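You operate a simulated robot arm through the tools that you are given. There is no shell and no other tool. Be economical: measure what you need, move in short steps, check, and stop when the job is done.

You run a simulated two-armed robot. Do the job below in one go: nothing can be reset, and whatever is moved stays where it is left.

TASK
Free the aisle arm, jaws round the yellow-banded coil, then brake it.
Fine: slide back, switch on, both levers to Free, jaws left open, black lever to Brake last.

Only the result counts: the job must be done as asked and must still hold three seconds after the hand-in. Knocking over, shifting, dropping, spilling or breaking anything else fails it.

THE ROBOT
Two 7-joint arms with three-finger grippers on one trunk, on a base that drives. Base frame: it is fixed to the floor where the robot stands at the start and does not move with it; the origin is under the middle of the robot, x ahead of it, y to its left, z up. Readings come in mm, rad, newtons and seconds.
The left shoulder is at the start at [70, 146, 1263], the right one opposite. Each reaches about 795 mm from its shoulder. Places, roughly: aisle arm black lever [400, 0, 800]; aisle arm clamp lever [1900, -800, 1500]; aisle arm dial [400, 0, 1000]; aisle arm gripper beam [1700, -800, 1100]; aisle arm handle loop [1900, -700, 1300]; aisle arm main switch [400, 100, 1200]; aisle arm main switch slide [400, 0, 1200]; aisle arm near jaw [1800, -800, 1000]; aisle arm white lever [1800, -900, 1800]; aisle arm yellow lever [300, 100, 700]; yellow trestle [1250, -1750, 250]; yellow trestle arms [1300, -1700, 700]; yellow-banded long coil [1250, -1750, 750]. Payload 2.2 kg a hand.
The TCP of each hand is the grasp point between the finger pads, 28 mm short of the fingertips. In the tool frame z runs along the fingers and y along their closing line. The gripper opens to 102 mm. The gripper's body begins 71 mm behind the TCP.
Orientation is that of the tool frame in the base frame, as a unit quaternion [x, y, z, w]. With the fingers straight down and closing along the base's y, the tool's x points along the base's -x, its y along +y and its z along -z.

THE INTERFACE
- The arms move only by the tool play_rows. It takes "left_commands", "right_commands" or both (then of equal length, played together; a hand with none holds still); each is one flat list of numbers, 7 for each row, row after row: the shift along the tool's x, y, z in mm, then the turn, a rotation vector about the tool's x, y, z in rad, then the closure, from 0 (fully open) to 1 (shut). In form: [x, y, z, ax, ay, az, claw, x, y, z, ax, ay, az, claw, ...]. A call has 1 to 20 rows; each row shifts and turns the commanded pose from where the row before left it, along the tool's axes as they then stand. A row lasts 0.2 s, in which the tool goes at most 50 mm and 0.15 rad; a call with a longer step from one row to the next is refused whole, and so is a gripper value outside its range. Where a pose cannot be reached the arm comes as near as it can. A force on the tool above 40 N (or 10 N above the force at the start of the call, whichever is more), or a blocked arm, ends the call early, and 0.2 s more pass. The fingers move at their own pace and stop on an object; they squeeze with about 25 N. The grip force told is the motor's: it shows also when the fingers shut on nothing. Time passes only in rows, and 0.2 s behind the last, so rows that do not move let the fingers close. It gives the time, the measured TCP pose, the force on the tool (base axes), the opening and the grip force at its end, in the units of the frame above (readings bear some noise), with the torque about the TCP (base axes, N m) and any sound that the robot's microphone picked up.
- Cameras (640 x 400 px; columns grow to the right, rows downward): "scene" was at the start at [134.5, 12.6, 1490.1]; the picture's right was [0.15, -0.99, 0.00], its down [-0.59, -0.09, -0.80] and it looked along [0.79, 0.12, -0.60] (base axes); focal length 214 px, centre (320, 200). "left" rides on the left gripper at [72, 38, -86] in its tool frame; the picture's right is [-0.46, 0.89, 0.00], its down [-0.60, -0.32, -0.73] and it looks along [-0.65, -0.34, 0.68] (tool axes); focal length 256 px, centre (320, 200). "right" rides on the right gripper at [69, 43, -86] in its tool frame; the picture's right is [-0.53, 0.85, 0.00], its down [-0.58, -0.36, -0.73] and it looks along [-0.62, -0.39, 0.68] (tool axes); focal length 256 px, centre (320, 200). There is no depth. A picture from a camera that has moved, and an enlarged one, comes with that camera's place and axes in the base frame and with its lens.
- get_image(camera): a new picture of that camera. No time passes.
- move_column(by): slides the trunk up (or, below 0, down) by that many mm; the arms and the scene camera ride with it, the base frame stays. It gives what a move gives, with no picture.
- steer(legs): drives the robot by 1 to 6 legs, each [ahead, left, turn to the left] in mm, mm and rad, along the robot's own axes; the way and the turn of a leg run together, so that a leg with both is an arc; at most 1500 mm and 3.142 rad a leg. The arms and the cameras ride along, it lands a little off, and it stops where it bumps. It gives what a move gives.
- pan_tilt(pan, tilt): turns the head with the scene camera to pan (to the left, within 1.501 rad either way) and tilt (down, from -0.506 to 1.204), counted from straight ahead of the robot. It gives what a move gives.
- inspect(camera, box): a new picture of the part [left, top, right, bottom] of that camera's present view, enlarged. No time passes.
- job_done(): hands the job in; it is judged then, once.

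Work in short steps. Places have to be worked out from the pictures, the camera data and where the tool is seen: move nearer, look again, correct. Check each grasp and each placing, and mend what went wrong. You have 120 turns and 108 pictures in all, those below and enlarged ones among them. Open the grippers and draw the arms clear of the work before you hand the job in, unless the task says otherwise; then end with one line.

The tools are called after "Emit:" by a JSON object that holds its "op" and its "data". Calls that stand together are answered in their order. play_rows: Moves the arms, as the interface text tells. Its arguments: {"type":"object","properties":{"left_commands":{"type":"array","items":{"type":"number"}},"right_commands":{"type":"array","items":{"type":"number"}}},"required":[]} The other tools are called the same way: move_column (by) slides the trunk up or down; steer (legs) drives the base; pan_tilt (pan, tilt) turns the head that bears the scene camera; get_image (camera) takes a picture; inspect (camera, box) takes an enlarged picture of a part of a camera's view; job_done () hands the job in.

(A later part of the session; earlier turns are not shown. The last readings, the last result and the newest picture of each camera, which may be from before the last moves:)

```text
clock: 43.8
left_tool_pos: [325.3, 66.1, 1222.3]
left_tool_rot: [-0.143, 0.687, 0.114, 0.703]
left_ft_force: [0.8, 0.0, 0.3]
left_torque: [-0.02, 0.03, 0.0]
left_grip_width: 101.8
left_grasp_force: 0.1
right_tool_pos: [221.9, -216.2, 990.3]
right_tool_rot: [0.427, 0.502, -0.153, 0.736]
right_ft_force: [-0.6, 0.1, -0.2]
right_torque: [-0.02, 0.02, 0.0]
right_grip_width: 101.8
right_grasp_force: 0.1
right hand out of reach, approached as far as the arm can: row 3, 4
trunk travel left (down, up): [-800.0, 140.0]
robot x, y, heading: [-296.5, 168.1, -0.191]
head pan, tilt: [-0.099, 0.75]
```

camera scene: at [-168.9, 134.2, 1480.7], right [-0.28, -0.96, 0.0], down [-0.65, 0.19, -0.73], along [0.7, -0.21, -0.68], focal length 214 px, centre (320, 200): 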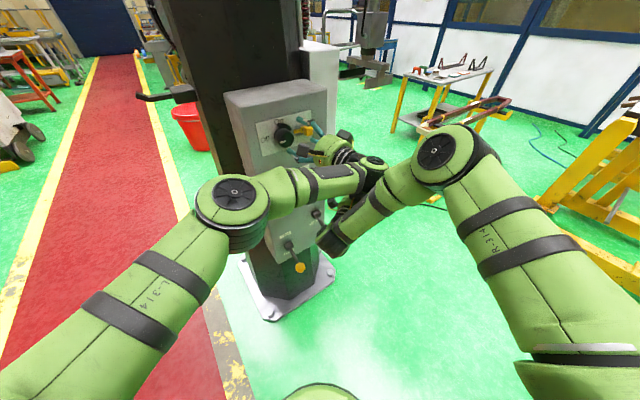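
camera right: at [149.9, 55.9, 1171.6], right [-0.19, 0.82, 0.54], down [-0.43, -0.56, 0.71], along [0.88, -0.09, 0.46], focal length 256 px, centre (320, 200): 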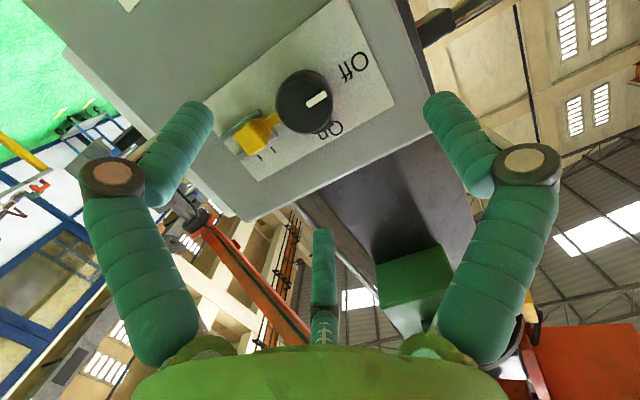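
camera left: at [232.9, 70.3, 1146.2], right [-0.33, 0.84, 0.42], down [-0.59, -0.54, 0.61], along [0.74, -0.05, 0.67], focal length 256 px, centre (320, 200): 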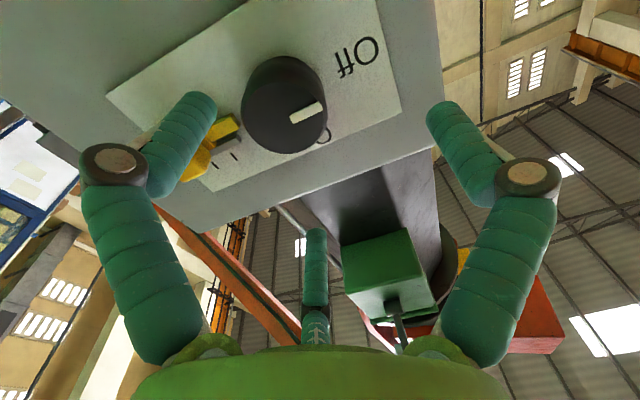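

Right hand is clear now. Left TCP is n 330, u −37, z 1222; switch axis ≈ u −44, z 1201. I align and advance so the tips overlap the knob ~12 mm.

Emit:
{"op": "play_rows", "data": {"left_commands": [10, -4, 0, 0.05, 0, 0, 0.2, 11, -4, 0, 0, 0, 0, 0.2, 0, 0, 12, 0, 0, 0, 0.2, 0, 0, 10, 0, 0, 0, 0.2]}}

Emit:
{"op": "get_image", "data": {"camera": "left"}}

Emit:
{"op": "inspect", "data": {"camera": "scene", "box": [210, 70, 370, 170]}}

```text
clock: 44.8
left_tool_pos: [349.4, 65.8, 1201.0]
left_tool_rot: [-0.125, 0.689, 0.097, 0.707]
left_ft_force: [0.3, -0.5, -0.2]
left_torque: [-0.03, 0.02, -0.04]
left_grip_width: 81.8
left_grasp_force: 0.0
right_tool_pos: [222.6, -216.5, 990.2]
right_tool_rot: [0.427, 0.503, -0.153, 0.736]
right_ft_force: [0.1, -0.2, 0.9]
right_torque: [0.0, -0.02, 0.01]
right_grip_width: 101.8
right_grasp_force: 0.1
trunk travel left (down, up): [-800.0, 140.0]
robot x, y, heading: [-296.6, 167.2, -0.191]
head pan, tilt: [-0.099, 0.75]
```

```text
82 pictures are left
camera left: at [257.3, 73.6, 1125.3], right [-0.29, 0.86, 0.43], down [-0.62, -0.51, 0.6], along [0.73, -0.09, 0.67], focal length 256 px, centre (320, 200)
```

left: 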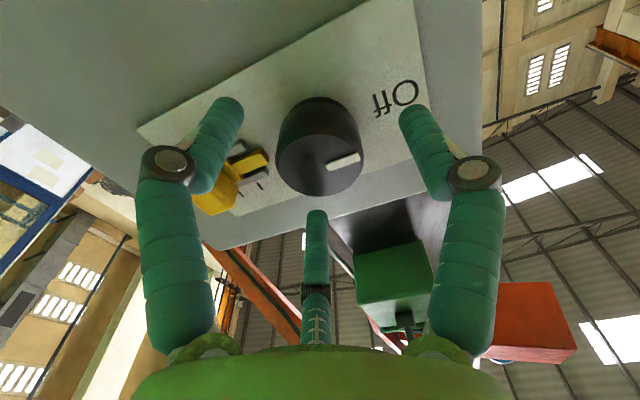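

```text
4.00 times, centred on (290, 120) of scene
camera zoom: at [-168.6, 134.4, 1480.6], right [-0.29, -0.96, 0.0], down [-0.65, 0.19, -0.73], along [0.7, -0.21, -0.68], focal length 858 px, centre (440, 520)
```

zoom: 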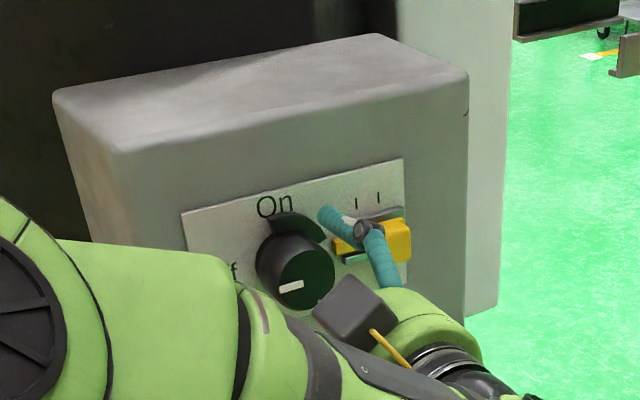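

Alignment looks right. I close on the switch knob.

Emit:
{"op": "play_rows", "data": {"left_commands": [0, 0, 4, 0, 0, 0, 0.3, 0, 0, 0, 0, 0, 0, 0.7, 0, 0, 0, 0, 0, 0, 1, 0, 0, 0, 0, 0, 0, 1]}}

Emit:
{"op": "inspect", "data": {"camera": "scene", "box": [210, 70, 370, 170]}}

```text
clock: 45.8
left_tool_pos: [351.8, 64.4, 1203.4]
left_tool_rot: [-0.125, 0.687, 0.097, 0.709]
left_ft_force: [6.3, -5.3, 17.0]
left_torque: [-0.1, 0.28, -0.57]
left_grip_width: 45.8
left_grasp_force: 44.9
right_tool_pos: [220.2, -216.5, 991.6]
right_tool_rot: [0.428, 0.502, -0.153, 0.736]
right_ft_force: [0.3, 0.0, 0.5]
right_torque: [-0.01, -0.03, -0.02]
right_grip_width: 101.9
right_grasp_force: 0.1
trunk travel left (down, up): [-800.0, 140.0]
robot x, y, heading: [-296.6, 167.5, -0.19]
head pan, tilt: [-0.099, 0.75]
```

```text
4.00 times, centred on (290, 120) of scene
camera zoom: at [-170.1, 132.5, 1480.9], right [-0.29, -0.96, 0.0], down [-0.65, 0.2, -0.73], along [0.7, -0.21, -0.68], focal length 858 px, centre (440, 520)
```

zoom: 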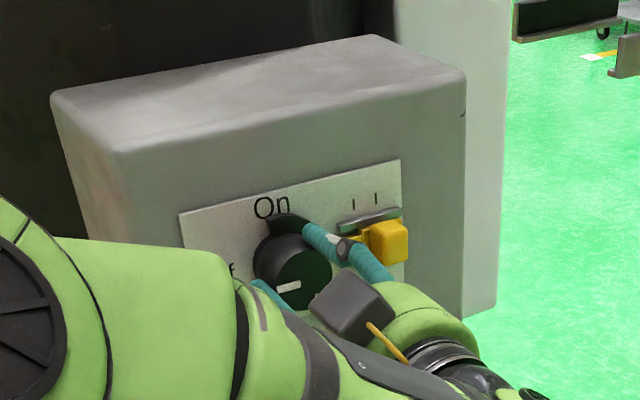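

Gripped at 46 mm. I turn clockwise (+ about tool z) by ~90°, in two parts.

Emit:
{"op": "play_rows", "data": {"left_commands": [0, 0, 0, 0, 0, 0.13, 1, 0, 0, 0, 0, 0, 0.13, 1, 0, 0, 0, 0, 0, 0.13, 1, 0, 0, 0, 0, 0, 0.13, 1, 0, 0, 0, 0, 0, 0.13, 1, 0, 0, 0, 0, 0, 0.13, 1]}}

Emit:
{"op": "play_rows", "data": {"left_commands": [0, 0, 0, 0, 0, 0.13, 1, 0, 0, 0, 0, 0, 0.13, 1, 0, 0, 0, 0, 0, 0.13, 1, 0, 0, 0, 0, 0, 0.13, 1, 0, 0, 0, 0, 0, 0.13, 1, 0, 0, 0, 0, 0, 0.14, 1]}}

Emit:
{"op": "inspect", "data": {"camera": "scene", "box": [210, 70, 370, 170]}}

```text
clock: 47.2
left_tool_pos: [352.1, 64.3, 1204.6]
left_tool_rot: [0.148, 0.682, 0.359, 0.62]
left_ft_force: [6.8, -2.5, 20.0]
left_torque: [0.07, -0.18, -0.73]
left_grip_width: 45.8
left_grasp_force: 45.0
right_tool_pos: [221.9, -215.2, 991.5]
right_tool_rot: [0.428, 0.502, -0.153, 0.736]
right_ft_force: [-0.4, -0.2, 0.1]
right_torque: [0.03, -0.01, 0.0]
right_grip_width: 101.9
right_grasp_force: 0.0
trunk travel left (down, up): [-800.0, 140.0]
robot x, y, heading: [-294.8, 162.2, -0.192]
head pan, tilt: [-0.099, 0.75]
```

```text
clock: 48.6
left_tool_pos: [350.7, 65.4, 1204.5]
left_tool_rot: [0.397, 0.574, 0.569, 0.435]
left_ft_force: [7.7, -3.7, 18.6]
left_torque: [-0.88, -0.69, -0.49]
left_grip_width: 45.8
left_grasp_force: 44.8
right_tool_pos: [219.7, -216.9, 991.4]
right_tool_rot: [0.428, 0.502, -0.153, 0.736]
right_ft_force: [-0.2, -0.1, 0.2]
right_torque: [0.0, 0.01, 0.04]
right_grip_width: 102.0
right_grasp_force: 0.0
trunk travel left (down, up): [-800.0, 140.0]
robot x, y, heading: [-295.6, 169.9, -0.194]
head pan, tilt: [-0.099, 0.75]
```

```text
4.00 times, centred on (290, 120) of scene
camera zoom: at [-170.5, 133.2, 1480.7], right [-0.29, -0.96, 0.0], down [-0.65, 0.2, -0.73], along [0.7, -0.21, -0.68], focal length 858 px, centre (440, 520)
```

zoom: 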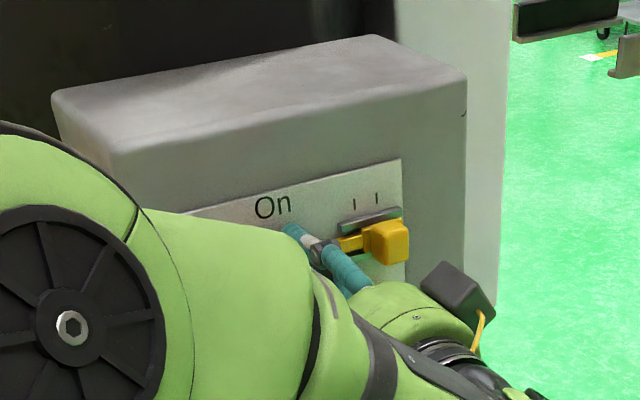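

A reaction torque built up, suggesting the stop. I release, back off, and look at the pointer.

Emit:
{"op": "play_rows", "data": {"left_commands": [0, 0, 0, 0, 0, 0, 0.4, 0, 0, 0, 0, 0, 0, 0, 0, 0, -25, 0, 0, 0, 0, 0, 0, -25, 0, 0, 0, 0]}}

Emit:
{"op": "get_image", "data": {"camera": "left"}}

```text
clock: 49.6
left_tool_pos: [304.0, 50.0, 1199.4]
left_tool_rot: [0.399, 0.577, 0.568, 0.431]
left_ft_force: [0.5, 0.2, -0.5]
left_torque: [0.01, -0.01, -0.02]
left_grip_width: 101.9
left_grasp_force: 0.0
right_tool_pos: [220.6, -216.1, 990.8]
right_tool_rot: [0.428, 0.502, -0.153, 0.736]
right_ft_force: [-1.3, -0.1, 0.1]
right_torque: [-0.01, 0.02, -0.01]
right_grip_width: 102.1
right_grasp_force: 0.0
trunk travel left (down, up): [-800.0, 140.0]
robot x, y, heading: [-296.0, 169.7, -0.188]
head pan, tilt: [-0.099, 0.75]
```

```text
78 pictures are left
camera left: at [198.3, 95.1, 1231.3], right [0.12, -0.41, 0.9], down [-0.5, -0.81, -0.3], along [0.86, -0.41, -0.3], focal length 256 px, centre (320, 200)
```

left: 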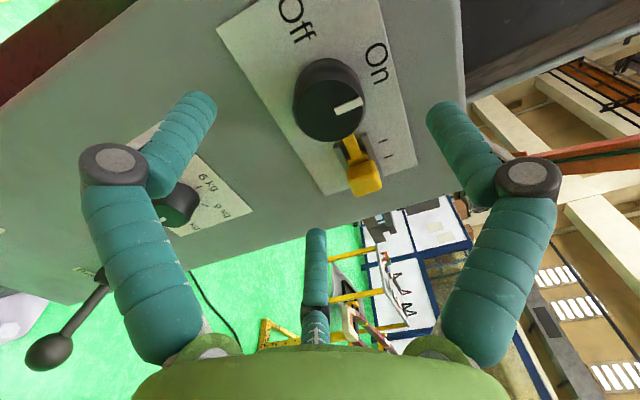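

The pointer points up (On) and the slide is back. Levers triangulate: yellow ball n 301, u −12, z 676 (pivot n 384, z 736); black ball n 299, u −151, z 791 (pivot z 840). I retreat, roll fingers horizontal, and lower the trunk 500 mm.

Emit:
{"op": "play_rows", "data": {"left_commands": [0, 0, -15, 0, 0, -0.131, 0.3, 0, 0, -15, 0, 0, -0.131, 0.3, 0, 0, -15, 0, 0, -0.131, 0.3, 0, 0, -15, 0, 0, -0.131, 0.3, 0, 0, -15, 0, 0, -0.131, 0.3, 0, 0, 0, 0, 0, -0.131, 0.3, 0, 0, 0, 0, 0, -0.131, 0.3, 0, 0, 0, 0, 0, -0.131, 0.3, 0, 0, 0, 0, 0, -0.131, 0.3, 0, 0, 0, 0, 0, -0.131, 0.3, 0, 0, 0, 0, 0, -0.131, 0.3, 0, 0, 0, 0, 0, -0.131, 0.3]}}

Emit:
{"op": "pan_tilt", "data": {"pan": 0.2, "tilt": 0.5}}

Emit:
{"op": "get_image", "data": {"camera": "scene"}}

Emit:
{"op": "inspect", "data": {"camera": "scene", "box": [320, 140, 448, 220]}}

```text
clock: 52.2
left_tool_pos: [234.7, 28.1, 1198.8]
left_tool_rot: [-0.127, 0.689, 0.094, 0.707]
left_ft_force: [0.0, 0.8, -0.7]
left_torque: [0.02, -0.02, 0.0]
left_grip_width: 71.4
left_grasp_force: 0.1
right_tool_pos: [220.5, -216.1, 989.7]
right_tool_rot: [0.427, 0.502, -0.153, 0.736]
right_ft_force: [0.0, 0.4, -1.0]
right_torque: [-0.04, 0.03, 0.0]
right_grip_width: 101.8
right_grasp_force: 0.1
trunk travel left (down, up): [-800.0, 140.0]
robot x, y, heading: [-296.1, 169.3, -0.194]
head pan, tilt: [-0.099, 0.75]
```

```text
clock: 53.0
left_tool_pos: [234.7, 28.5, 1198.3]
left_tool_rot: [-0.126, 0.689, 0.096, 0.707]
left_ft_force: [0.0, -0.2, 0.5]
left_torque: [0.03, 0.01, 0.02]
left_grip_width: 71.3
left_grasp_force: 0.2
right_tool_pos: [221.2, -216.1, 990.9]
right_tool_rot: [0.428, 0.502, -0.153, 0.736]
right_ft_force: [0.4, 0.2, 0.3]
right_torque: [0.01, 0.0, 0.05]
right_grip_width: 102.0
right_grasp_force: 0.1
trunk travel left (down, up): [-800.0, 140.0]
robot x, y, heading: [-295.2, 167.0, -0.191]
head pan, tilt: [0.201, 0.499]
```

```text
77 pictures are left
camera scene: at [-157.5, 158.4, 1502.5], right [0.01, -1.0, 0.0], down [-0.48, 0.0, -0.88], along [0.88, 0.01, -0.48], focal length 214 px, centre (320, 200)
```

scene: 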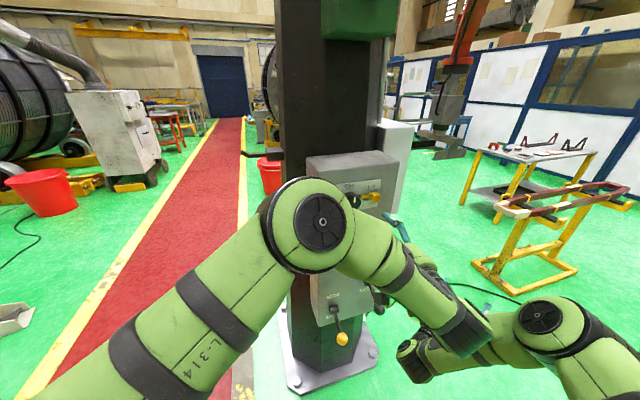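

```text
5.00 times, centred on (384, 180) of scene
camera zoom: at [-157.5, 158.4, 1502.5], right [0.01, -1.0, 0.0], down [-0.48, 0.0, -0.88], along [0.88, 0.01, -0.48], focal length 1072 px, centre (0, 300)
```

zoom: 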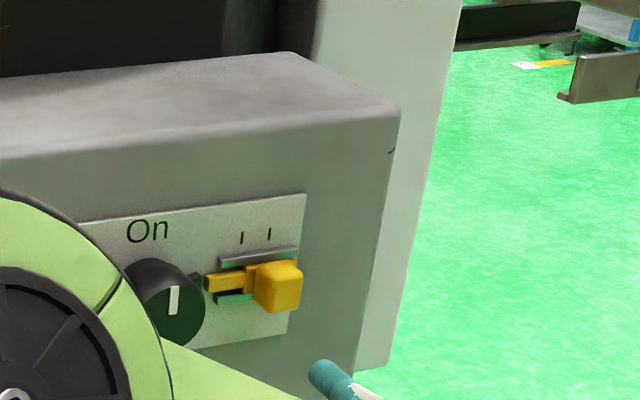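

Switch is On with the slide back. I lower the trunk 510 mm.

Emit:
{"op": "move_column", "data": {"by": -510}}

Emit:
{"op": "play_rows", "data": {"left_commands": [0, 16, 0, 0, 0, 0, 0.3, 0, 17, 0, 0, 0, 0, 0.3]}}

Emit:
{"op": "get_image", "data": {"camera": "left"}}

Emit:
{"op": "get_image", "data": {"camera": "scene"}}

```text
refused: -510 is not a number from -400 to 400
```

```text
clock: 53.6
left_tool_pos: [223.4, 61.7, 1197.5]
left_tool_rot: [-0.125, 0.689, 0.095, 0.707]
left_ft_force: [-0.3, 0.1, 0.3]
left_torque: [0.01, 0.0, -0.01]
left_grip_width: 71.4
left_grasp_force: 0.1
right_tool_pos: [221.1, -214.4, 991.8]
right_tool_rot: [0.427, 0.502, -0.153, 0.736]
right_ft_force: [-0.1, 1.5, 0.1]
right_torque: [0.0, 0.01, 0.03]
right_grip_width: 101.9
right_grasp_force: 0.0
trunk travel left (down, up): [-800.0, 140.0]
robot x, y, heading: [-296.9, 167.7, -0.19]
head pan, tilt: [0.201, 0.499]
```

```text
75 pictures are left
camera left: at [131.2, 69.6, 1121.2], right [-0.29, 0.86, 0.42], down [-0.62, -0.5, 0.6], along [0.73, -0.09, 0.68], focal length 256 px, centre (320, 200)
```

left: 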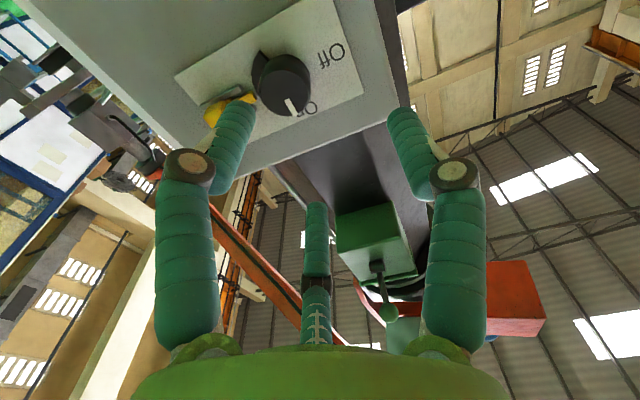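

```text
74 pictures are left
camera scene: at [-157.7, 159.6, 1502.6], right [0.01, -1.0, 0.0], down [-0.48, -0.01, -0.88], along [0.88, 0.01, -0.48], focal length 214 px, centre (320, 200)
```

scene: 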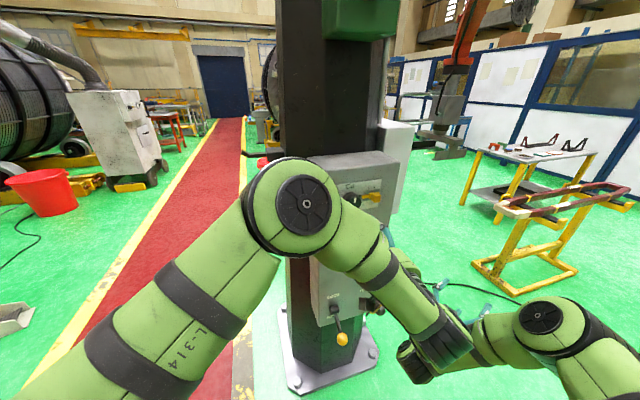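

Limit is 400 per call; I do it in two calls.

Emit:
{"op": "move_column", "data": {"by": -350}}

Emit:
{"op": "move_column", "data": {"by": -165}}

Emit:
{"op": "get_image", "data": {"camera": "left"}}

Emit:
{"op": "get_image", "data": {"camera": "scene"}}

```text
clock: 57.0
left_tool_pos: [224.1, 60.6, 847.2]
left_tool_rot: [-0.127, 0.689, 0.097, 0.707]
left_ft_force: [0.4, -0.2, -0.2]
left_torque: [0.03, 0.01, -0.03]
left_grip_width: 71.4
left_grasp_force: 0.1
right_tool_pos: [220.9, -216.1, 641.5]
right_tool_rot: [0.428, 0.502, -0.153, 0.736]
right_ft_force: [0.3, 0.1, -0.4]
right_torque: [-0.02, 0.01, -0.01]
right_grip_width: 102.1
right_grasp_force: 0.0
trunk travel left (down, up): [-450.0, 490.0]
robot x, y, heading: [-297.6, 164.7, -0.188]
head pan, tilt: [0.201, 0.499]
```

```text
clock: 58.9
left_tool_pos: [222.5, 61.1, 681.5]
left_tool_rot: [-0.126, 0.689, 0.095, 0.708]
left_ft_force: [-0.9, 0.9, 0.4]
left_torque: [-0.01, 0.01, -0.01]
left_grip_width: 71.5
left_grasp_force: 0.2
right_tool_pos: [222.2, -216.1, 476.6]
right_tool_rot: [0.427, 0.502, -0.152, 0.737]
right_ft_force: [-0.4, -0.2, 0.9]
right_torque: [0.0, -0.01, -0.01]
right_grip_width: 101.8
right_grasp_force: 0.0
trunk travel left (down, up): [-285.0, 655.0]
robot x, y, heading: [-296.2, 166.0, -0.193]
head pan, tilt: [0.201, 0.499]
```

```text
73 pictures are left
camera left: at [131.4, 68.6, 606.2], right [-0.29, 0.86, 0.42], down [-0.62, -0.5, 0.6], along [0.73, -0.09, 0.67], focal length 256 px, centre (320, 200)
```

left: 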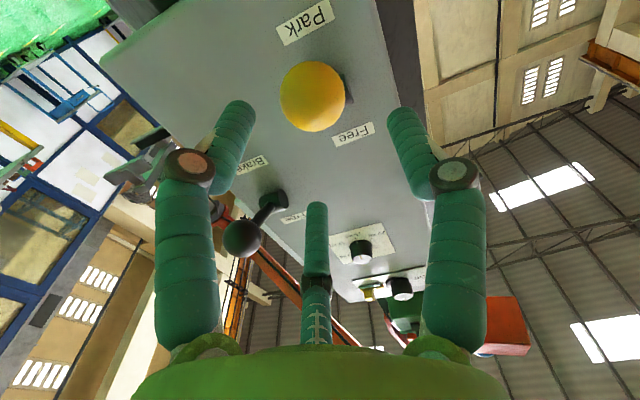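

```text
72 pictures are left
camera scene: at [-157.6, 158.6, 987.6], right [0.01, -1.0, 0.0], down [-0.48, -0.01, -0.88], along [0.88, 0.01, -0.48], focal length 214 px, centre (320, 200)
```

scene: 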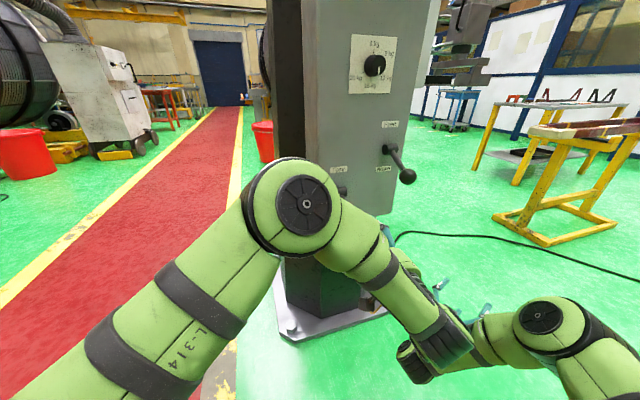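

Yellow ball confirmed at n 301, u −11, z 674, ~41 mm wide. I advance 70 mm and close on it.

Emit:
{"op": "play_rows", "data": {"left_commands": [3, 0, 25, 0, 0, 0, 0.25, 3, 0, 25, 0, 0, 0, 0.25, 0, 0, 20, 0, 0, 0, 0.25, 0, 0, 0, 0, 0, 0, 0.7, 0, 0, 0, 0, 0, 0, 1, 0, 0, 0, 0, 0, 0, 1]}}

Emit:
{"op": "get_image", "data": {"camera": "left"}}

```text
clock: 60.3
left_tool_pos: [289.3, 83.2, 674.9]
left_tool_rot: [-0.125, 0.69, 0.095, 0.707]
left_ft_force: [-1.9, -5.0, -2.9]
left_torque: [0.05, 0.06, -0.2]
left_grip_width: 42.6
left_grasp_force: 24.9
right_tool_pos: [222.5, -215.7, 475.1]
right_tool_rot: [0.427, 0.502, -0.151, 0.737]
right_ft_force: [0.2, -0.3, 0.6]
right_torque: [0.0, -0.04, 0.02]
right_grip_width: 102.3
right_grasp_force: 0.1
trunk travel left (down, up): [-285.0, 655.0]
robot x, y, heading: [-295.4, 168.5, -0.189]
head pan, tilt: [0.201, 0.499]
```

```text
71 pictures are left
camera left: at [197.3, 91.3, 599.4], right [-0.29, 0.86, 0.42], down [-0.62, -0.5, 0.61], along [0.73, -0.09, 0.67], focal length 256 px, centre (320, 200)
```

left: 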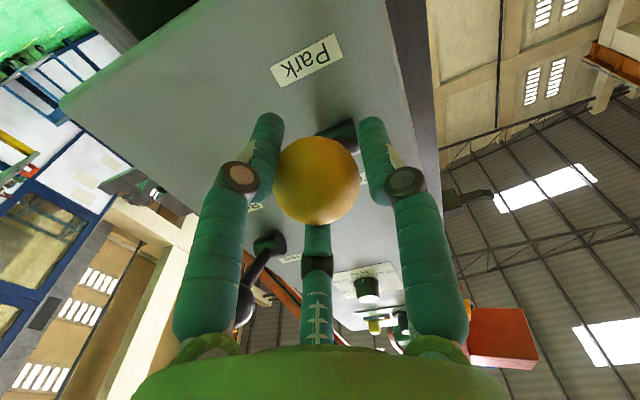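

Gripped the yellow ball at 42.6 mm. I carry it up along the arc about its pivot.

Emit:
{"op": "play_rows", "data": {"left_commands": [-13.7, 0, -8.4, 0, 0, 0, 1, -14.8, 0, -6.1, 0, 0, 0, 1, -15.5, 0, -3.7, 0, 0, 0, 1, -16, 0, -1.3, 0, 0, 0, 1, -16, 0, 1.3, 0, 0, 0, 1, -15.5, 0, 3.7, 0, 0, 0, 1, -14.8, 0, 6.1, 0, 0, 0, 1]}}

Emit:
{"op": "get_image", "data": {"camera": "scene"}}

Emit:
{"op": "get_image", "data": {"camera": "left"}}

```text
clock: 61.9
left_tool_pos: [278.8, 79.2, 764.8]
left_tool_rot: [-0.115, 0.703, 0.092, 0.696]
left_ft_force: [19.0, -6.6, -9.0]
left_torque: [0.03, 0.09, -1.07]
left_grip_width: 41.0
left_grasp_force: 45.1
right_tool_pos: [223.1, -216.7, 473.2]
right_tool_rot: [0.427, 0.503, -0.154, 0.735]
right_ft_force: [0.3, 0.6, -0.1]
right_torque: [-0.06, 0.03, -0.02]
right_grip_width: 101.9
right_grasp_force: 0.1
trunk travel left (down, up): [-285.0, 655.0]
robot x, y, heading: [-293.9, 166.6, -0.19]
head pan, tilt: [0.201, 0.499]
stopped in row 7 (left hand): the force on the tool passed its limit at 44 N (the readings are from after the stop); the commanded pose is now the measured one
```

```text
70 pictures are left
camera scene: at [-153.3, 157.1, 987.1], right [0.01, -1.0, 0.0], down [-0.48, 0.0, -0.88], along [0.88, 0.01, -0.48], focal length 214 px, centre (320, 200)
```

scene: 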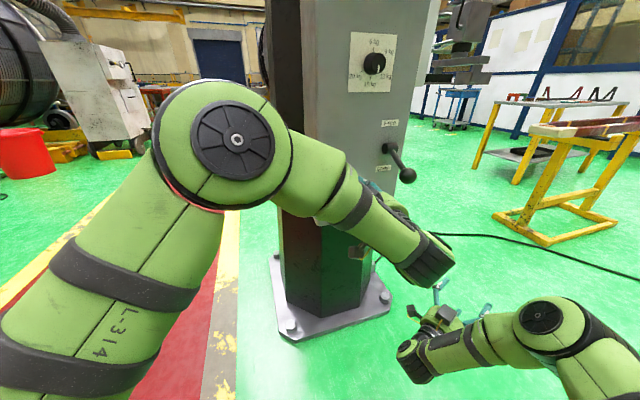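

```text
69 pictures are left
camera left: at [185.0, 88.1, 692.9], right [-0.25, 0.86, 0.44], down [-0.6, -0.49, 0.62], along [0.75, -0.1, 0.65], focal length 256 px, centre (320, 200)
```

left: 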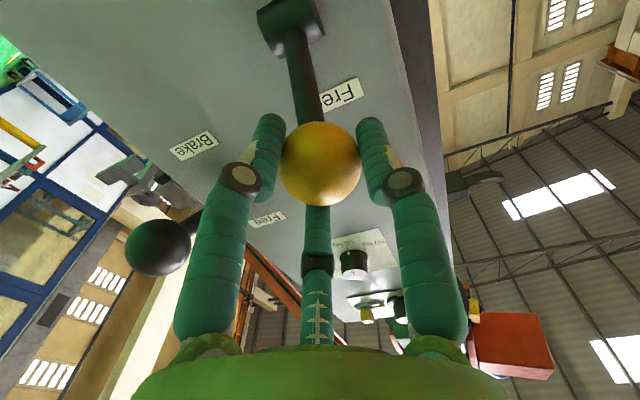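

Now ~17° above horizontal; force stop may be the end stop or path mismatch. I try a little more upward.

Emit:
{"op": "play_rows", "data": {"left_commands": [-5, 0, 0, 0, 0, 0, 1, -5, 0, 1, 0, 0, 0, 1, -5, 0, 1, 0, 0, 0, 1, -5, 0, 2, 0, 0, 0, 1]}}

```text
clock: 62.5
left_tool_pos: [278.6, 78.2, 765.7]
left_tool_rot: [-0.113, 0.712, 0.093, 0.687]
left_ft_force: [21.6, -4.5, -11.2]
left_torque: [-0.01, -0.21, -0.58]
left_grip_width: 40.9
left_grasp_force: 45.3
right_tool_pos: [223.9, -216.3, 473.5]
right_tool_rot: [0.428, 0.503, -0.155, 0.734]
right_ft_force: [0.0, -1.6, -0.4]
right_torque: [0.01, 0.0, 0.0]
right_grip_width: 101.9
right_grasp_force: 0.1
trunk travel left (down, up): [-285.0, 655.0]
robot x, y, heading: [-298.8, 170.3, -0.19]
head pan, tilt: [0.201, 0.499]
stopped in row 3 (left hand): the force on the tool passed its limit at 41 N (the readings are from after the stop); the commanded pose is now the measured one
```

It is against a stop. I release, back off, and check it stays up.

Emit:
{"op": "play_rows", "data": {"left_commands": [0, 0, 0, 0, 0, 0, 0.3, 0, 0, 0, 0, 0, 0, 0, 0, 0, -25, 0, 0, 0, 0, 0, 0, -30, 0, 0, 0, 0]}}

Emit:
{"op": "get_image", "data": {"camera": "left"}}

```text
clock: 63.5
left_tool_pos: [221.6, 64.3, 772.9]
left_tool_rot: [-0.114, 0.707, 0.094, 0.691]
left_ft_force: [0.1, -0.1, 0.0]
left_torque: [0.01, 0.03, -0.02]
left_grip_width: 101.9
left_grasp_force: 0.1
right_tool_pos: [222.1, -216.9, 476.2]
right_tool_rot: [0.428, 0.501, -0.152, 0.737]
right_ft_force: [-0.2, -0.3, 1.0]
right_torque: [0.0, -0.04, 0.0]
right_grip_width: 102.1
right_grasp_force: 0.0
trunk travel left (down, up): [-285.0, 655.0]
robot x, y, heading: [-297.8, 172.4, -0.193]
head pan, tilt: [0.201, 0.499]
```

```text
68 pictures are left
camera left: at [124.9, 74.0, 701.5], right [-0.25, 0.86, 0.44], down [-0.6, -0.5, 0.63], along [0.76, -0.11, 0.64], focal length 256 px, centre (320, 200)
```

left: 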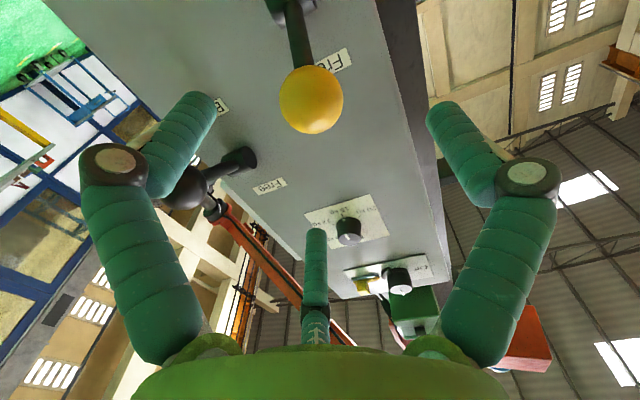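

The yellow lever stays up. Now I move to the black ball: 144 mm right, 18 mm up.

Emit:
{"op": "play_rows", "data": {"left_commands": [-4.5, -36, 0, 0, 0, 0, 0.25, -4.5, -36, 0, 0, 0, 0, 0.25, -4.5, -36, 0, 0, 0, 0, 0.25, -4.5, -36, 0, 0, 0, 0, 0.25]}}

Emit:
{"op": "get_image", "data": {"camera": "left"}}

```text
clock: 64.5
left_tool_pos: [257.1, -48.8, 794.1]
left_tool_rot: [-0.107, 0.707, 0.088, 0.693]
left_ft_force: [0.2, 0.2, 0.7]
left_torque: [-0.02, 0.0, 0.03]
left_grip_width: 76.7
left_grasp_force: 0.1
left hand out of reach, approached as far as the arm can: row 4
right_tool_pos: [220.1, -215.7, 475.9]
right_tool_rot: [0.428, 0.502, -0.153, 0.736]
right_ft_force: [-0.4, -0.3, 0.1]
right_torque: [0.01, -0.02, 0.02]
right_grip_width: 102.0
right_grasp_force: 0.1
trunk travel left (down, up): [-285.0, 655.0]
robot x, y, heading: [-296.8, 170.9, -0.19]
head pan, tilt: [0.201, 0.499]
```

```text
67 pictures are left
camera left: at [161.2, -36.9, 722.2], right [-0.23, 0.86, 0.44], down [-0.61, -0.49, 0.63], along [0.76, -0.12, 0.64], focal length 256 px, centre (320, 200)
```

left: 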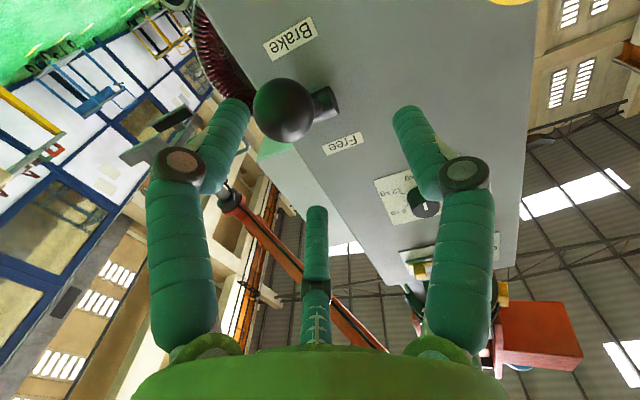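

Ball at about n 299, u −148, z 785. The base moves slightly (20 ahead, 15 right) to bring the hand in line.

Emit:
{"op": "steer", "data": {"legs": [[20, -15, 0]]}}

Emit:
{"op": "get_image", "data": {"camera": "left"}}

```text
clock: 65.3
left_tool_pos: [272.9, -69.2, 793.4]
left_tool_rot: [-0.108, 0.708, 0.088, 0.693]
left_ft_force: [-0.5, 0.2, -0.3]
left_torque: [-0.01, 0.02, 0.01]
left_grip_width: 76.2
left_grasp_force: 0.1
right_tool_pos: [238.4, -234.7, 475.9]
right_tool_rot: [0.428, 0.502, -0.153, 0.736]
right_ft_force: [-0.2, 0.5, -0.2]
right_torque: [-0.01, -0.02, -0.01]
right_grip_width: 101.5
right_grasp_force: 0.0
trunk travel left (down, up): [-285.0, 655.0]
robot x, y, heading: [-279.1, 149.5, -0.188]
head pan, tilt: [0.201, 0.499]
```

```text
66 pictures are left
camera left: at [178.1, -56.0, 722.1], right [-0.23, 0.87, 0.44], down [-0.61, -0.48, 0.63], along [0.76, -0.12, 0.64], focal length 256 px, centre (320, 200)
```

left: 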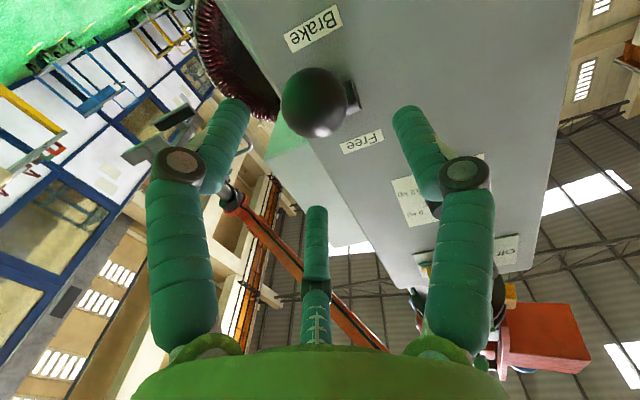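

Aligned. Down 8 mm, advance 60 mm, close.

Emit:
{"op": "play_rows", "data": {"left_commands": [4, 0, 20, 0, 0, 0, 0.25, 4, 1, 20, 0, 0, 0, 0.25, 0, 0, 20, 0, 0, 0, 0.25, 0, 0, 0, 0, 0, 0, 0.7, 0, 0, 0, 0, 0, 0, 1, 0, 0, 0, 0, 0, 0, 1]}}

Emit:
{"op": "get_image", "data": {"camera": "left"}}

```text
clock: 66.8
left_tool_pos: [328.3, -51.8, 785.4]
left_tool_rot: [-0.108, 0.707, 0.087, 0.693]
left_ft_force: [2.5, -5.1, 4.1]
left_torque: [-0.11, -0.02, -0.15]
left_grip_width: 41.3
left_grasp_force: 25.0
right_tool_pos: [238.0, -235.2, 475.1]
right_tool_rot: [0.428, 0.501, -0.153, 0.736]
right_ft_force: [-0.3, -0.8, 1.5]
right_torque: [0.0, 0.04, -0.01]
right_grip_width: 102.0
right_grasp_force: 0.2
trunk travel left (down, up): [-285.0, 655.0]
robot x, y, heading: [-276.9, 147.5, -0.193]
head pan, tilt: [0.201, 0.499]
```

```text
65 pictures are left
camera left: at [234.4, -39.6, 713.8], right [-0.23, 0.87, 0.44], down [-0.61, -0.48, 0.63], along [0.76, -0.12, 0.64], focal length 256 px, centre (320, 200)
```

left: 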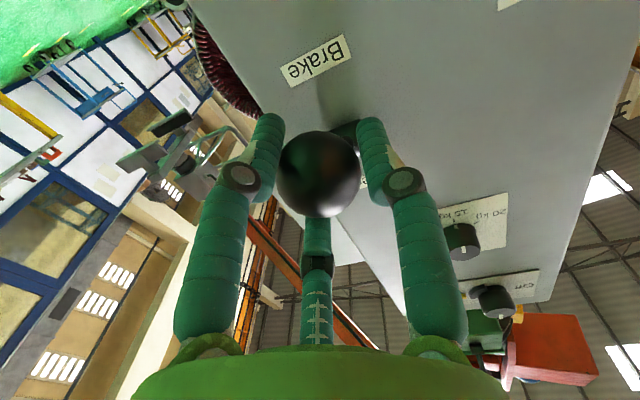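

Black ball gripped (41 mm). I carry it up its arc.

Emit:
{"op": "play_rows", "data": {"left_commands": [-14.3, 0, -7.5, 0, 0, 0, 1, -15.3, 0, -5.1, 0, 0, 0, 1, -15.9, 0, -2.7, 0, 0, 0, 1, -16.2, 0, -0.1, 0, 0, 0, 1, -16, 0, 2, 0, 0, 0, 1, -8, 0, 2, 0, 0, 0, 1, -6, 0, 2, 0, 0, 0, 1, -6, 0, 2, 0, 0, 0, 1]}}

Emit:
{"op": "get_image", "data": {"camera": "left"}}

```text
clock: 68.5
left_tool_pos: [327.3, -53.4, 875.9]
left_tool_rot: [-0.104, 0.71, 0.089, 0.69]
left_ft_force: [2.1, -17.1, -11.1]
left_torque: [-0.19, 1.06, 0.02]
left_grip_width: 40.7
left_grasp_force: 44.6
right_tool_pos: [238.5, -236.1, 473.0]
right_tool_rot: [0.428, 0.503, -0.153, 0.735]
right_ft_force: [0.1, 0.6, -0.4]
right_torque: [-0.02, 0.02, -0.01]
right_grip_width: 101.8
right_grasp_force: 0.0
trunk travel left (down, up): [-285.0, 655.0]
robot x, y, heading: [-279.0, 149.2, -0.193]
head pan, tilt: [0.201, 0.499]
```

```text
64 pictures are left
camera left: at [231.4, -40.9, 804.9], right [-0.23, 0.87, 0.45], down [-0.6, -0.49, 0.63], along [0.77, -0.13, 0.63], focal length 256 px, centre (320, 200)
```

left: 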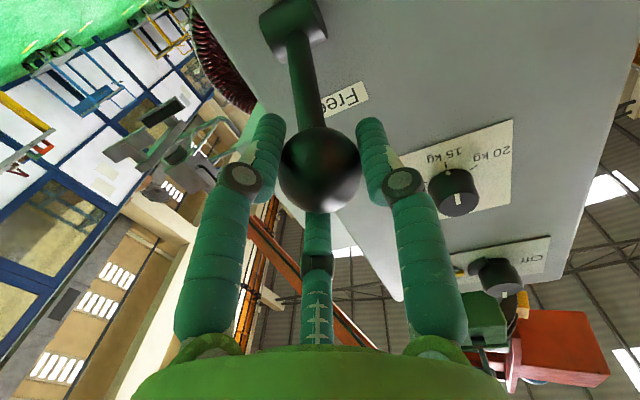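

At ~+20°. I push a bit more to be sure of the stop, then release and back off.

Emit:
{"op": "play_rows", "data": {"left_commands": [-5, 0, 2, 0, 0, 0, 1, -5, 0, 2, 0, 0, 0, 1, -5, 0, 2, 0, 0, 0, 1]}}

Emit:
{"op": "play_rows", "data": {"left_commands": [0, 0, 0, 0, 0, 0, 0.3, 0, 0, 0, 0, 0, 0, 0, 0, 0, -25, 0, 0, 0, 0, 0, 0, -30, 0, 0, 0, 0]}}

Emit:
{"op": "get_image", "data": {"camera": "left"}}

Emit:
{"op": "get_image", "data": {"camera": "scene"}}

```text
clock: 69.1
left_tool_pos: [328.2, -53.4, 874.8]
left_tool_rot: [-0.101, 0.718, 0.088, 0.683]
left_ft_force: [-1.6, -8.1, -3.7]
left_torque: [0.01, -0.1, -0.64]
left_grip_width: 40.9
left_grasp_force: 44.8
right_tool_pos: [237.9, -236.7, 476.0]
right_tool_rot: [0.428, 0.502, -0.153, 0.736]
right_ft_force: [-0.8, 0.2, 0.2]
right_torque: [-0.01, 0.02, 0.01]
right_grip_width: 102.1
right_grasp_force: 0.0
trunk travel left (down, up): [-285.0, 655.0]
robot x, y, heading: [-280.9, 148.6, -0.193]
head pan, tilt: [0.201, 0.499]
stopped in row 2 (left hand): the force on the tool passed its limit at 42 N (the readings are from after the stop); the commanded pose is now the measured one
```

```text
clock: 70.1
left_tool_pos: [271.9, -65.7, 884.0]
left_tool_rot: [-0.102, 0.715, 0.087, 0.686]
left_ft_force: [0.2, 1.0, 0.2]
left_torque: [0.0, 0.0, 0.0]
left_grip_width: 102.3
left_grasp_force: 0.2
right_tool_pos: [237.0, -234.8, 476.0]
right_tool_rot: [0.428, 0.501, -0.154, 0.736]
right_ft_force: [-0.7, -0.8, 0.1]
right_torque: [0.01, 0.0, 0.02]
right_grip_width: 102.1
right_grasp_force: 0.0
trunk travel left (down, up): [-285.0, 655.0]
robot x, y, heading: [-278.0, 150.1, -0.194]
head pan, tilt: [0.201, 0.499]
```

```text
63 pictures are left
camera left: at [175.4, -52.0, 813.6], right [-0.22, 0.87, 0.45], down [-0.6, -0.48, 0.64], along [0.77, -0.13, 0.62], focal length 256 px, centre (320, 200)
```

left: 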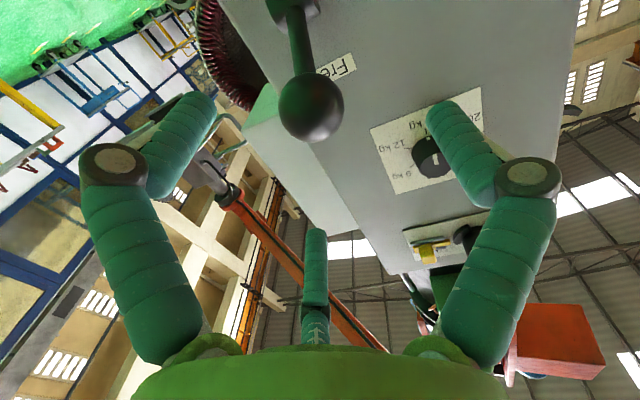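

```text
62 pictures are left
camera scene: at [-141.3, 139.8, 987.6], right [0.01, -1.0, 0.0], down [-0.48, 0.0, -0.88], along [0.88, 0.01, -0.48], focal length 214 px, centre (320, 200)
```

scene: 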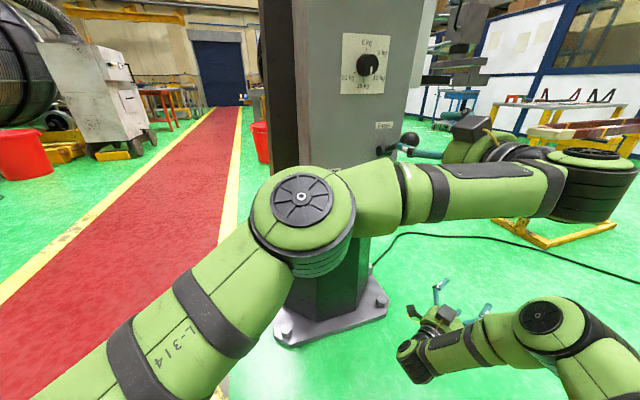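

Both levers are at Free. I retreat the left hand, raise the trunk back, and look toward the aisle arm and the coil.

Emit:
{"op": "play_rows", "data": {"left_commands": [0, 10, -40, 0, 0, 0, 0, 0, 10, -40, 0, 0, 0, 0, 0, 10, -40, 0, 0, 0, 0]}}

Emit:
{"op": "steer", "data": {"legs": [[-350, 0, 0], [0, 0, -0.4]]}}

Emit:
{"op": "move_column", "data": {"by": 400}}

Emit:
{"op": "pan_tilt", "data": {"pan": 0.1, "tilt": 0.1}}

Emit:
{"op": "get_image", "data": {"camera": "scene"}}

```text
clock: 70.9
left_tool_pos: [203.6, -54.7, 888.9]
left_tool_rot: [-0.107, 0.72, 0.09, 0.68]
left_ft_force: [-0.8, 0.1, -0.6]
left_torque: [0.0, -0.01, 0.02]
left_grip_width: 102.1
left_grasp_force: 0.1
left hand out of reach, approached as far as the arm can: row 2, 3
right_tool_pos: [237.9, -235.0, 476.7]
right_tool_rot: [0.428, 0.501, -0.154, 0.736]
right_ft_force: [0.4, -0.7, 0.3]
right_torque: [0.02, 0.0, -0.01]
right_grip_width: 102.1
right_grasp_force: 0.0
trunk travel left (down, up): [-285.0, 655.0]
robot x, y, heading: [-281.0, 149.7, -0.189]
head pan, tilt: [0.201, 0.499]
```

```text
clock: 74.4
left_tool_pos: [-258.8, -161.0, 892.0]
left_tool_rot: [0.038, 0.724, -0.05, 0.687]
left_ft_force: [-0.3, -0.1, 0.0]
left_torque: [-0.02, 0.01, -0.04]
left_grip_width: 102.1
left_grasp_force: 0.0
right_tool_pos: [-298.5, -340.2, 475.6]
right_tool_rot: [0.52, 0.406, -0.298, 0.69]
right_ft_force: [-1.0, 0.2, -0.3]
right_torque: [0.01, 0.0, -0.01]
right_grip_width: 102.3
right_grasp_force: 0.0
trunk travel left (down, up): [-285.0, 655.0]
robot x, y, heading: [-621.8, 214.9, -0.595]
head pan, tilt: [0.201, 0.499]
```

```text
clock: 78.2
left_tool_pos: [-257.2, -160.2, 1292.8]
left_tool_rot: [0.038, 0.724, -0.05, 0.687]
left_ft_force: [-0.5, -0.1, -0.3]
left_torque: [-0.04, 0.0, -0.01]
left_grip_width: 101.7
left_grasp_force: 0.0
right_tool_pos: [-298.9, -340.4, 875.7]
right_tool_rot: [0.52, 0.405, -0.298, 0.69]
right_ft_force: [-0.5, 0.7, 1.4]
right_torque: [0.0, -0.02, 0.0]
right_grip_width: 102.0
right_grasp_force: 0.1
trunk travel left (down, up): [-685.0, 255.0]
robot x, y, heading: [-623.0, 215.7, -0.595]
head pan, tilt: [0.201, 0.499]
```

```text
clock: 79.1
left_tool_pos: [-257.9, -159.9, 1294.3]
left_tool_rot: [0.036, 0.725, -0.049, 0.686]
left_ft_force: [0.1, -0.1, 1.1]
left_torque: [-0.03, 0.02, -0.01]
left_grip_width: 102.2
left_grasp_force: 0.0
right_tool_pos: [-299.0, -340.5, 875.6]
right_tool_rot: [0.52, 0.405, -0.297, 0.691]
right_ft_force: [0.3, 0.1, 0.1]
right_torque: [-0.02, 0.03, -0.01]
right_grip_width: 102.3
right_grasp_force: 0.1
trunk travel left (down, up): [-685.0, 255.0]
robot x, y, heading: [-622.9, 214.5, -0.593]
head pan, tilt: [0.099, 0.099]
```

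```text
61 pictures are left
camera scene: at [-502.3, 143.9, 1424.6], right [-0.48, -0.88, 0.0], down [-0.09, 0.05, -0.99], along [0.88, -0.47, -0.1], focal length 214 px, centre (320, 200)
```

scene: 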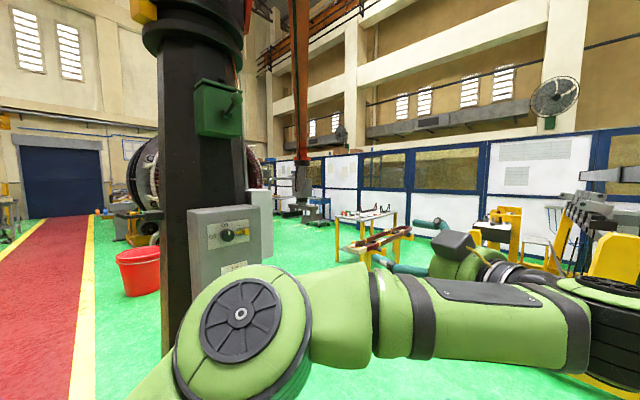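

The left arm blocks the view. I fold it to a fingers-down pose at the left side, then drive toward the aisle arm's gripper.

Emit:
{"op": "play_rows", "data": {"left_commands": [24, 31, 3, 0, 0.1309, 0, 0, 23.4, 31, 6.1, 0, 0.1309, 0, 0, 22.4, 31, 9.1, 0, 0.1309, 0, 0, 21, 31, 11.9, 0, 0.1309, 0, 0, 19.3, 31, 14.6, 0, 0.1309, 0, 0, 17.2, 31, 17, 0, 0.1309, 0, 0, 14.8, 31, 19.1, 0, 0.1309, 0, 0, 12.2, 31, 20.9, 0, 0.1309, 0, 0, 9.4, 31, 22.3, 0, 0.1309, 0, 0, 6.4, 31, 23.3, 0, 0.1309, 0, 0, 3.3, 31, 24, 0, 0.1309, 0, 0, 0.1, 31, 24.2, 0, 0.1309, 0, 0]}}

Emit:
{"op": "pan_tilt", "data": {"pan": -0.15, "tilt": 0.3}}

Emit:
{"op": "get_image", "data": {"camera": "scene"}}

```text
clock: 81.7
left_tool_pos: [-194.1, 201.9, 996.0]
left_tool_rot: [0.063, 0.998, -0.009, -0.027]
left_ft_force: [-0.5, 0.7, 0.2]
left_torque: [-0.02, 0.03, -0.01]
left_grip_width: 102.2
left_grasp_force: 0.0
right_tool_pos: [-298.3, -339.3, 876.9]
right_tool_rot: [0.52, 0.405, -0.299, 0.69]
right_ft_force: [0.3, 0.0, 0.5]
right_torque: [0.01, -0.02, -0.02]
right_grip_width: 102.0
right_grasp_force: 0.0
trunk travel left (down, up): [-685.0, 255.0]
robot x, y, heading: [-624.4, 216.8, -0.594]
head pan, tilt: [0.099, 0.099]
```

```text
clock: 82.4
left_tool_pos: [-193.8, 198.3, 996.5]
left_tool_rot: [0.063, 0.998, -0.008, -0.026]
left_ft_force: [-0.2, -1.1, 0.0]
left_torque: [0.03, 0.02, -0.01]
left_grip_width: 101.9
left_grasp_force: 0.1
right_tool_pos: [-298.1, -340.7, 874.9]
right_tool_rot: [0.52, 0.405, -0.298, 0.69]
right_ft_force: [-0.3, -0.3, -0.1]
right_torque: [-0.01, 0.02, 0.01]
right_grip_width: 102.3
right_grasp_force: 0.0
trunk travel left (down, up): [-685.0, 255.0]
robot x, y, heading: [-624.6, 213.2, -0.594]
head pan, tilt: [-0.15, 0.3]
```

```text
60 pictures are left
camera scene: at [-514.8, 124.1, 1406.0], right [-0.68, -0.74, 0.0], down [-0.22, 0.2, -0.96], along [0.7, -0.65, -0.3], focal length 214 px, centre (320, 200)
```

scene: 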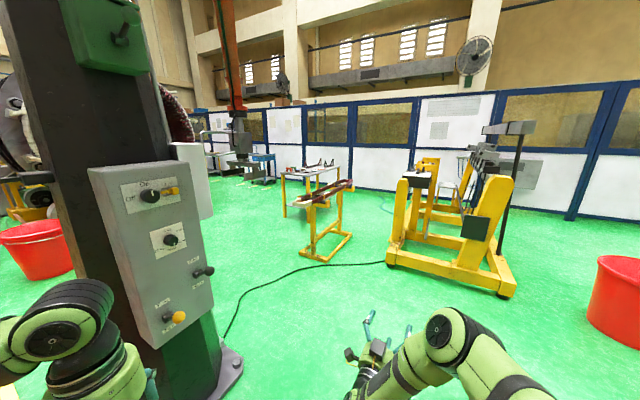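

Clear floor ahead. I zoom on the coil/trestle and the aisle arm's gripper.

Emit:
{"op": "inspect", "data": {"camera": "scene", "box": [270, 150, 400, 270]}}

Emit:
{"op": "inspect", "data": {"camera": "scene", "box": [190, 90, 290, 190]}}

```text
3.33 times, centred on (335, 210) of scene
camera zoom: at [-514.8, 124.1, 1406.0], right [-0.68, -0.74, 0.0], down [-0.22, 0.2, -0.96], along [0.7, -0.65, -0.3], focal length 715 px, centre (270, 167)
```

zoom: 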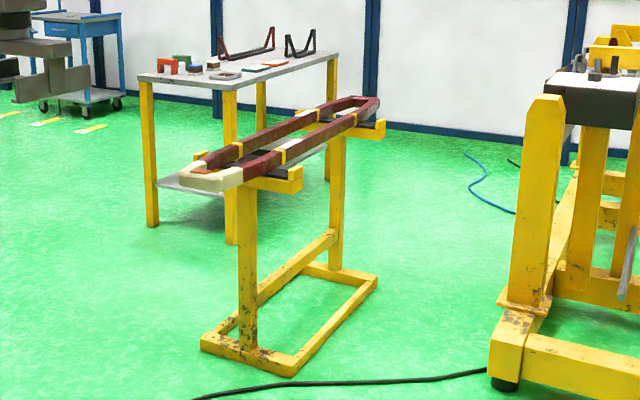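

```text
4.00 times, centred on (240, 140) of scene
camera zoom: at [-514.8, 124.1, 1406.0], right [-0.68, -0.74, 0.0], down [-0.22, 0.2, -0.96], along [0.7, -0.65, -0.3], focal length 858 px, centre (640, 440)
```

zoom: 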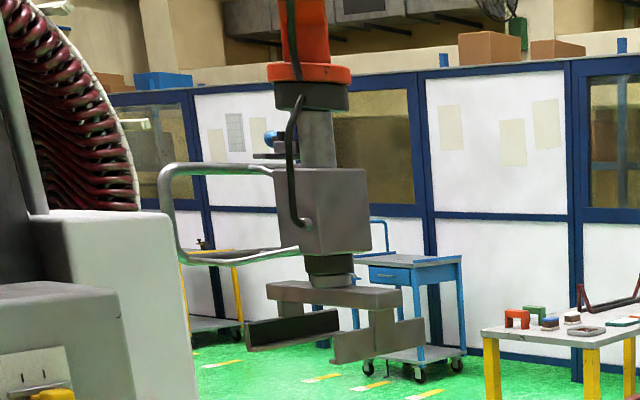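

The coil is a ~1.2 m hoop centred near [1255, −1690], axis heading ≈ −1.22 rad. The handle loop lies on the gripper's far-left side. I drive to about [800, −650] for a closer view.

Emit:
{"op": "steer", "data": {"legs": [[0, 0, 0.05], [1500, 0, 0], [170, 0, 0.5]]}}

Emit:
{"op": "pan_tilt", "data": {"pan": 0.1, "tilt": 0.0}}

Emit:
{"op": "get_image", "data": {"camera": "scene"}}

```text
clock: 87.0
left_tool_pos: [343.0, -111.8, 969.6]
left_tool_rot: [-0.035, 0.996, 0.042, -0.071]
left_ft_force: [1.1, 0.8, 0.0]
left_torque: [0.02, -0.02, -0.02]
left_grip_width: 102.2
left_grasp_force: 0.0
right_tool_pos: [327.9, -697.4, 895.6]
right_tool_rot: [0.502, 0.416, -0.244, 0.718]
right_ft_force: [1.0, 0.0, -0.2]
right_torque: [0.02, -0.02, -0.03]
right_grip_width: 101.8
right_grasp_force: 0.1
trunk travel left (down, up): [-685.0, 255.0]
robot x, y, heading: [-22.2, -178.0, -0.474]
head pan, tilt: [-0.15, 0.3]
stopped in leg 2: the robot was blocked; the commanded pose is now the measured one
```

```text
clock: 87.8
left_tool_pos: [341.4, -112.3, 970.3]
left_tool_rot: [-0.03, 0.996, 0.043, -0.068]
left_ft_force: [0.4, -0.2, 0.1]
left_torque: [0.0, 0.01, 0.03]
left_grip_width: 101.7
left_grasp_force: 0.1
right_tool_pos: [324.5, -696.7, 897.9]
right_tool_rot: [0.502, 0.413, -0.244, 0.72]
right_ft_force: [0.8, -0.8, 0.5]
right_torque: [-0.02, -0.01, -0.01]
right_grip_width: 101.9
right_grasp_force: 0.0
trunk travel left (down, up): [-685.0, 255.0]
robot x, y, heading: [-13.9, -181.0, -0.471]
head pan, tilt: [0.099, 0.0]
```

```text
57 pictures are left
camera scene: at [31.0, -237.9, 1438.9], right [-0.37, -0.93, -0.02], down [0.06, 0.0, -1.0], along [0.93, -0.37, 0.06], focal length 214 px, centre (320, 200)
```

scene: 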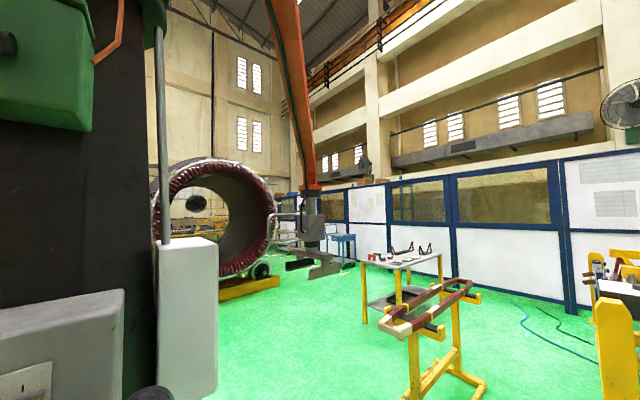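

I got blocked—my left arm met the control box. I back off straight and check the levers before going round further right.

Emit:
{"op": "steer", "data": {"legs": [[-300, 0, 0]]}}

Emit:
{"op": "pan_tilt", "data": {"pan": 0.7, "tilt": 0.45}}

Emit:
{"op": "get_image", "data": {"camera": "scene"}}

```text
clock: 89.8
left_tool_pos: [125.0, 20.9, 947.1]
left_tool_rot: [-0.019, 0.994, 0.041, -0.097]
left_ft_force: [-1.1, 0.0, 0.4]
left_torque: [-0.01, 0.0, 0.04]
left_grip_width: 102.0
left_grasp_force: 0.1
right_tool_pos: [105.4, -558.8, 875.8]
right_tool_rot: [0.495, 0.435, -0.26, 0.706]
right_ft_force: [-0.8, 0.4, 0.4]
right_torque: [0.0, 0.02, 0.02]
right_grip_width: 102.0
right_grasp_force: 0.1
trunk travel left (down, up): [-685.0, 255.0]
robot x, y, heading: [-279.3, -40.2, -0.477]
head pan, tilt: [0.099, 0.0]
```

```text
clock: 90.8
left_tool_pos: [125.2, 22.0, 947.7]
left_tool_rot: [-0.019, 0.994, 0.04, -0.098]
left_ft_force: [0.9, -0.3, -0.2]
left_torque: [-0.03, 0.02, 0.01]
left_grip_width: 102.0
left_grasp_force: 0.0
right_tool_pos: [105.7, -558.2, 874.9]
right_tool_rot: [0.495, 0.435, -0.261, 0.706]
right_ft_force: [-0.1, -0.4, -0.2]
right_torque: [0.03, 0.01, 0.0]
right_grip_width: 102.0
right_grasp_force: 0.1
trunk travel left (down, up): [-685.0, 255.0]
robot x, y, heading: [-280.4, -43.4, -0.478]
head pan, tilt: [0.7, 0.45]
```

```text
56 pictures are left
camera scene: at [-148.2, -45.1, 1392.1], right [0.22, -0.98, 0.0], down [-0.42, -0.1, -0.9], along [0.88, 0.2, -0.43], focal length 214 px, centre (320, 200)
```

scene: 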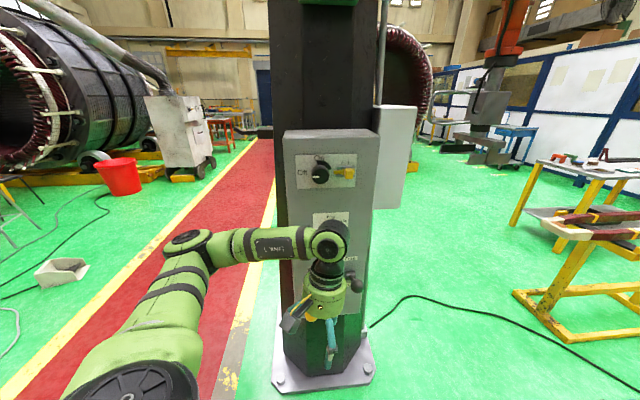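

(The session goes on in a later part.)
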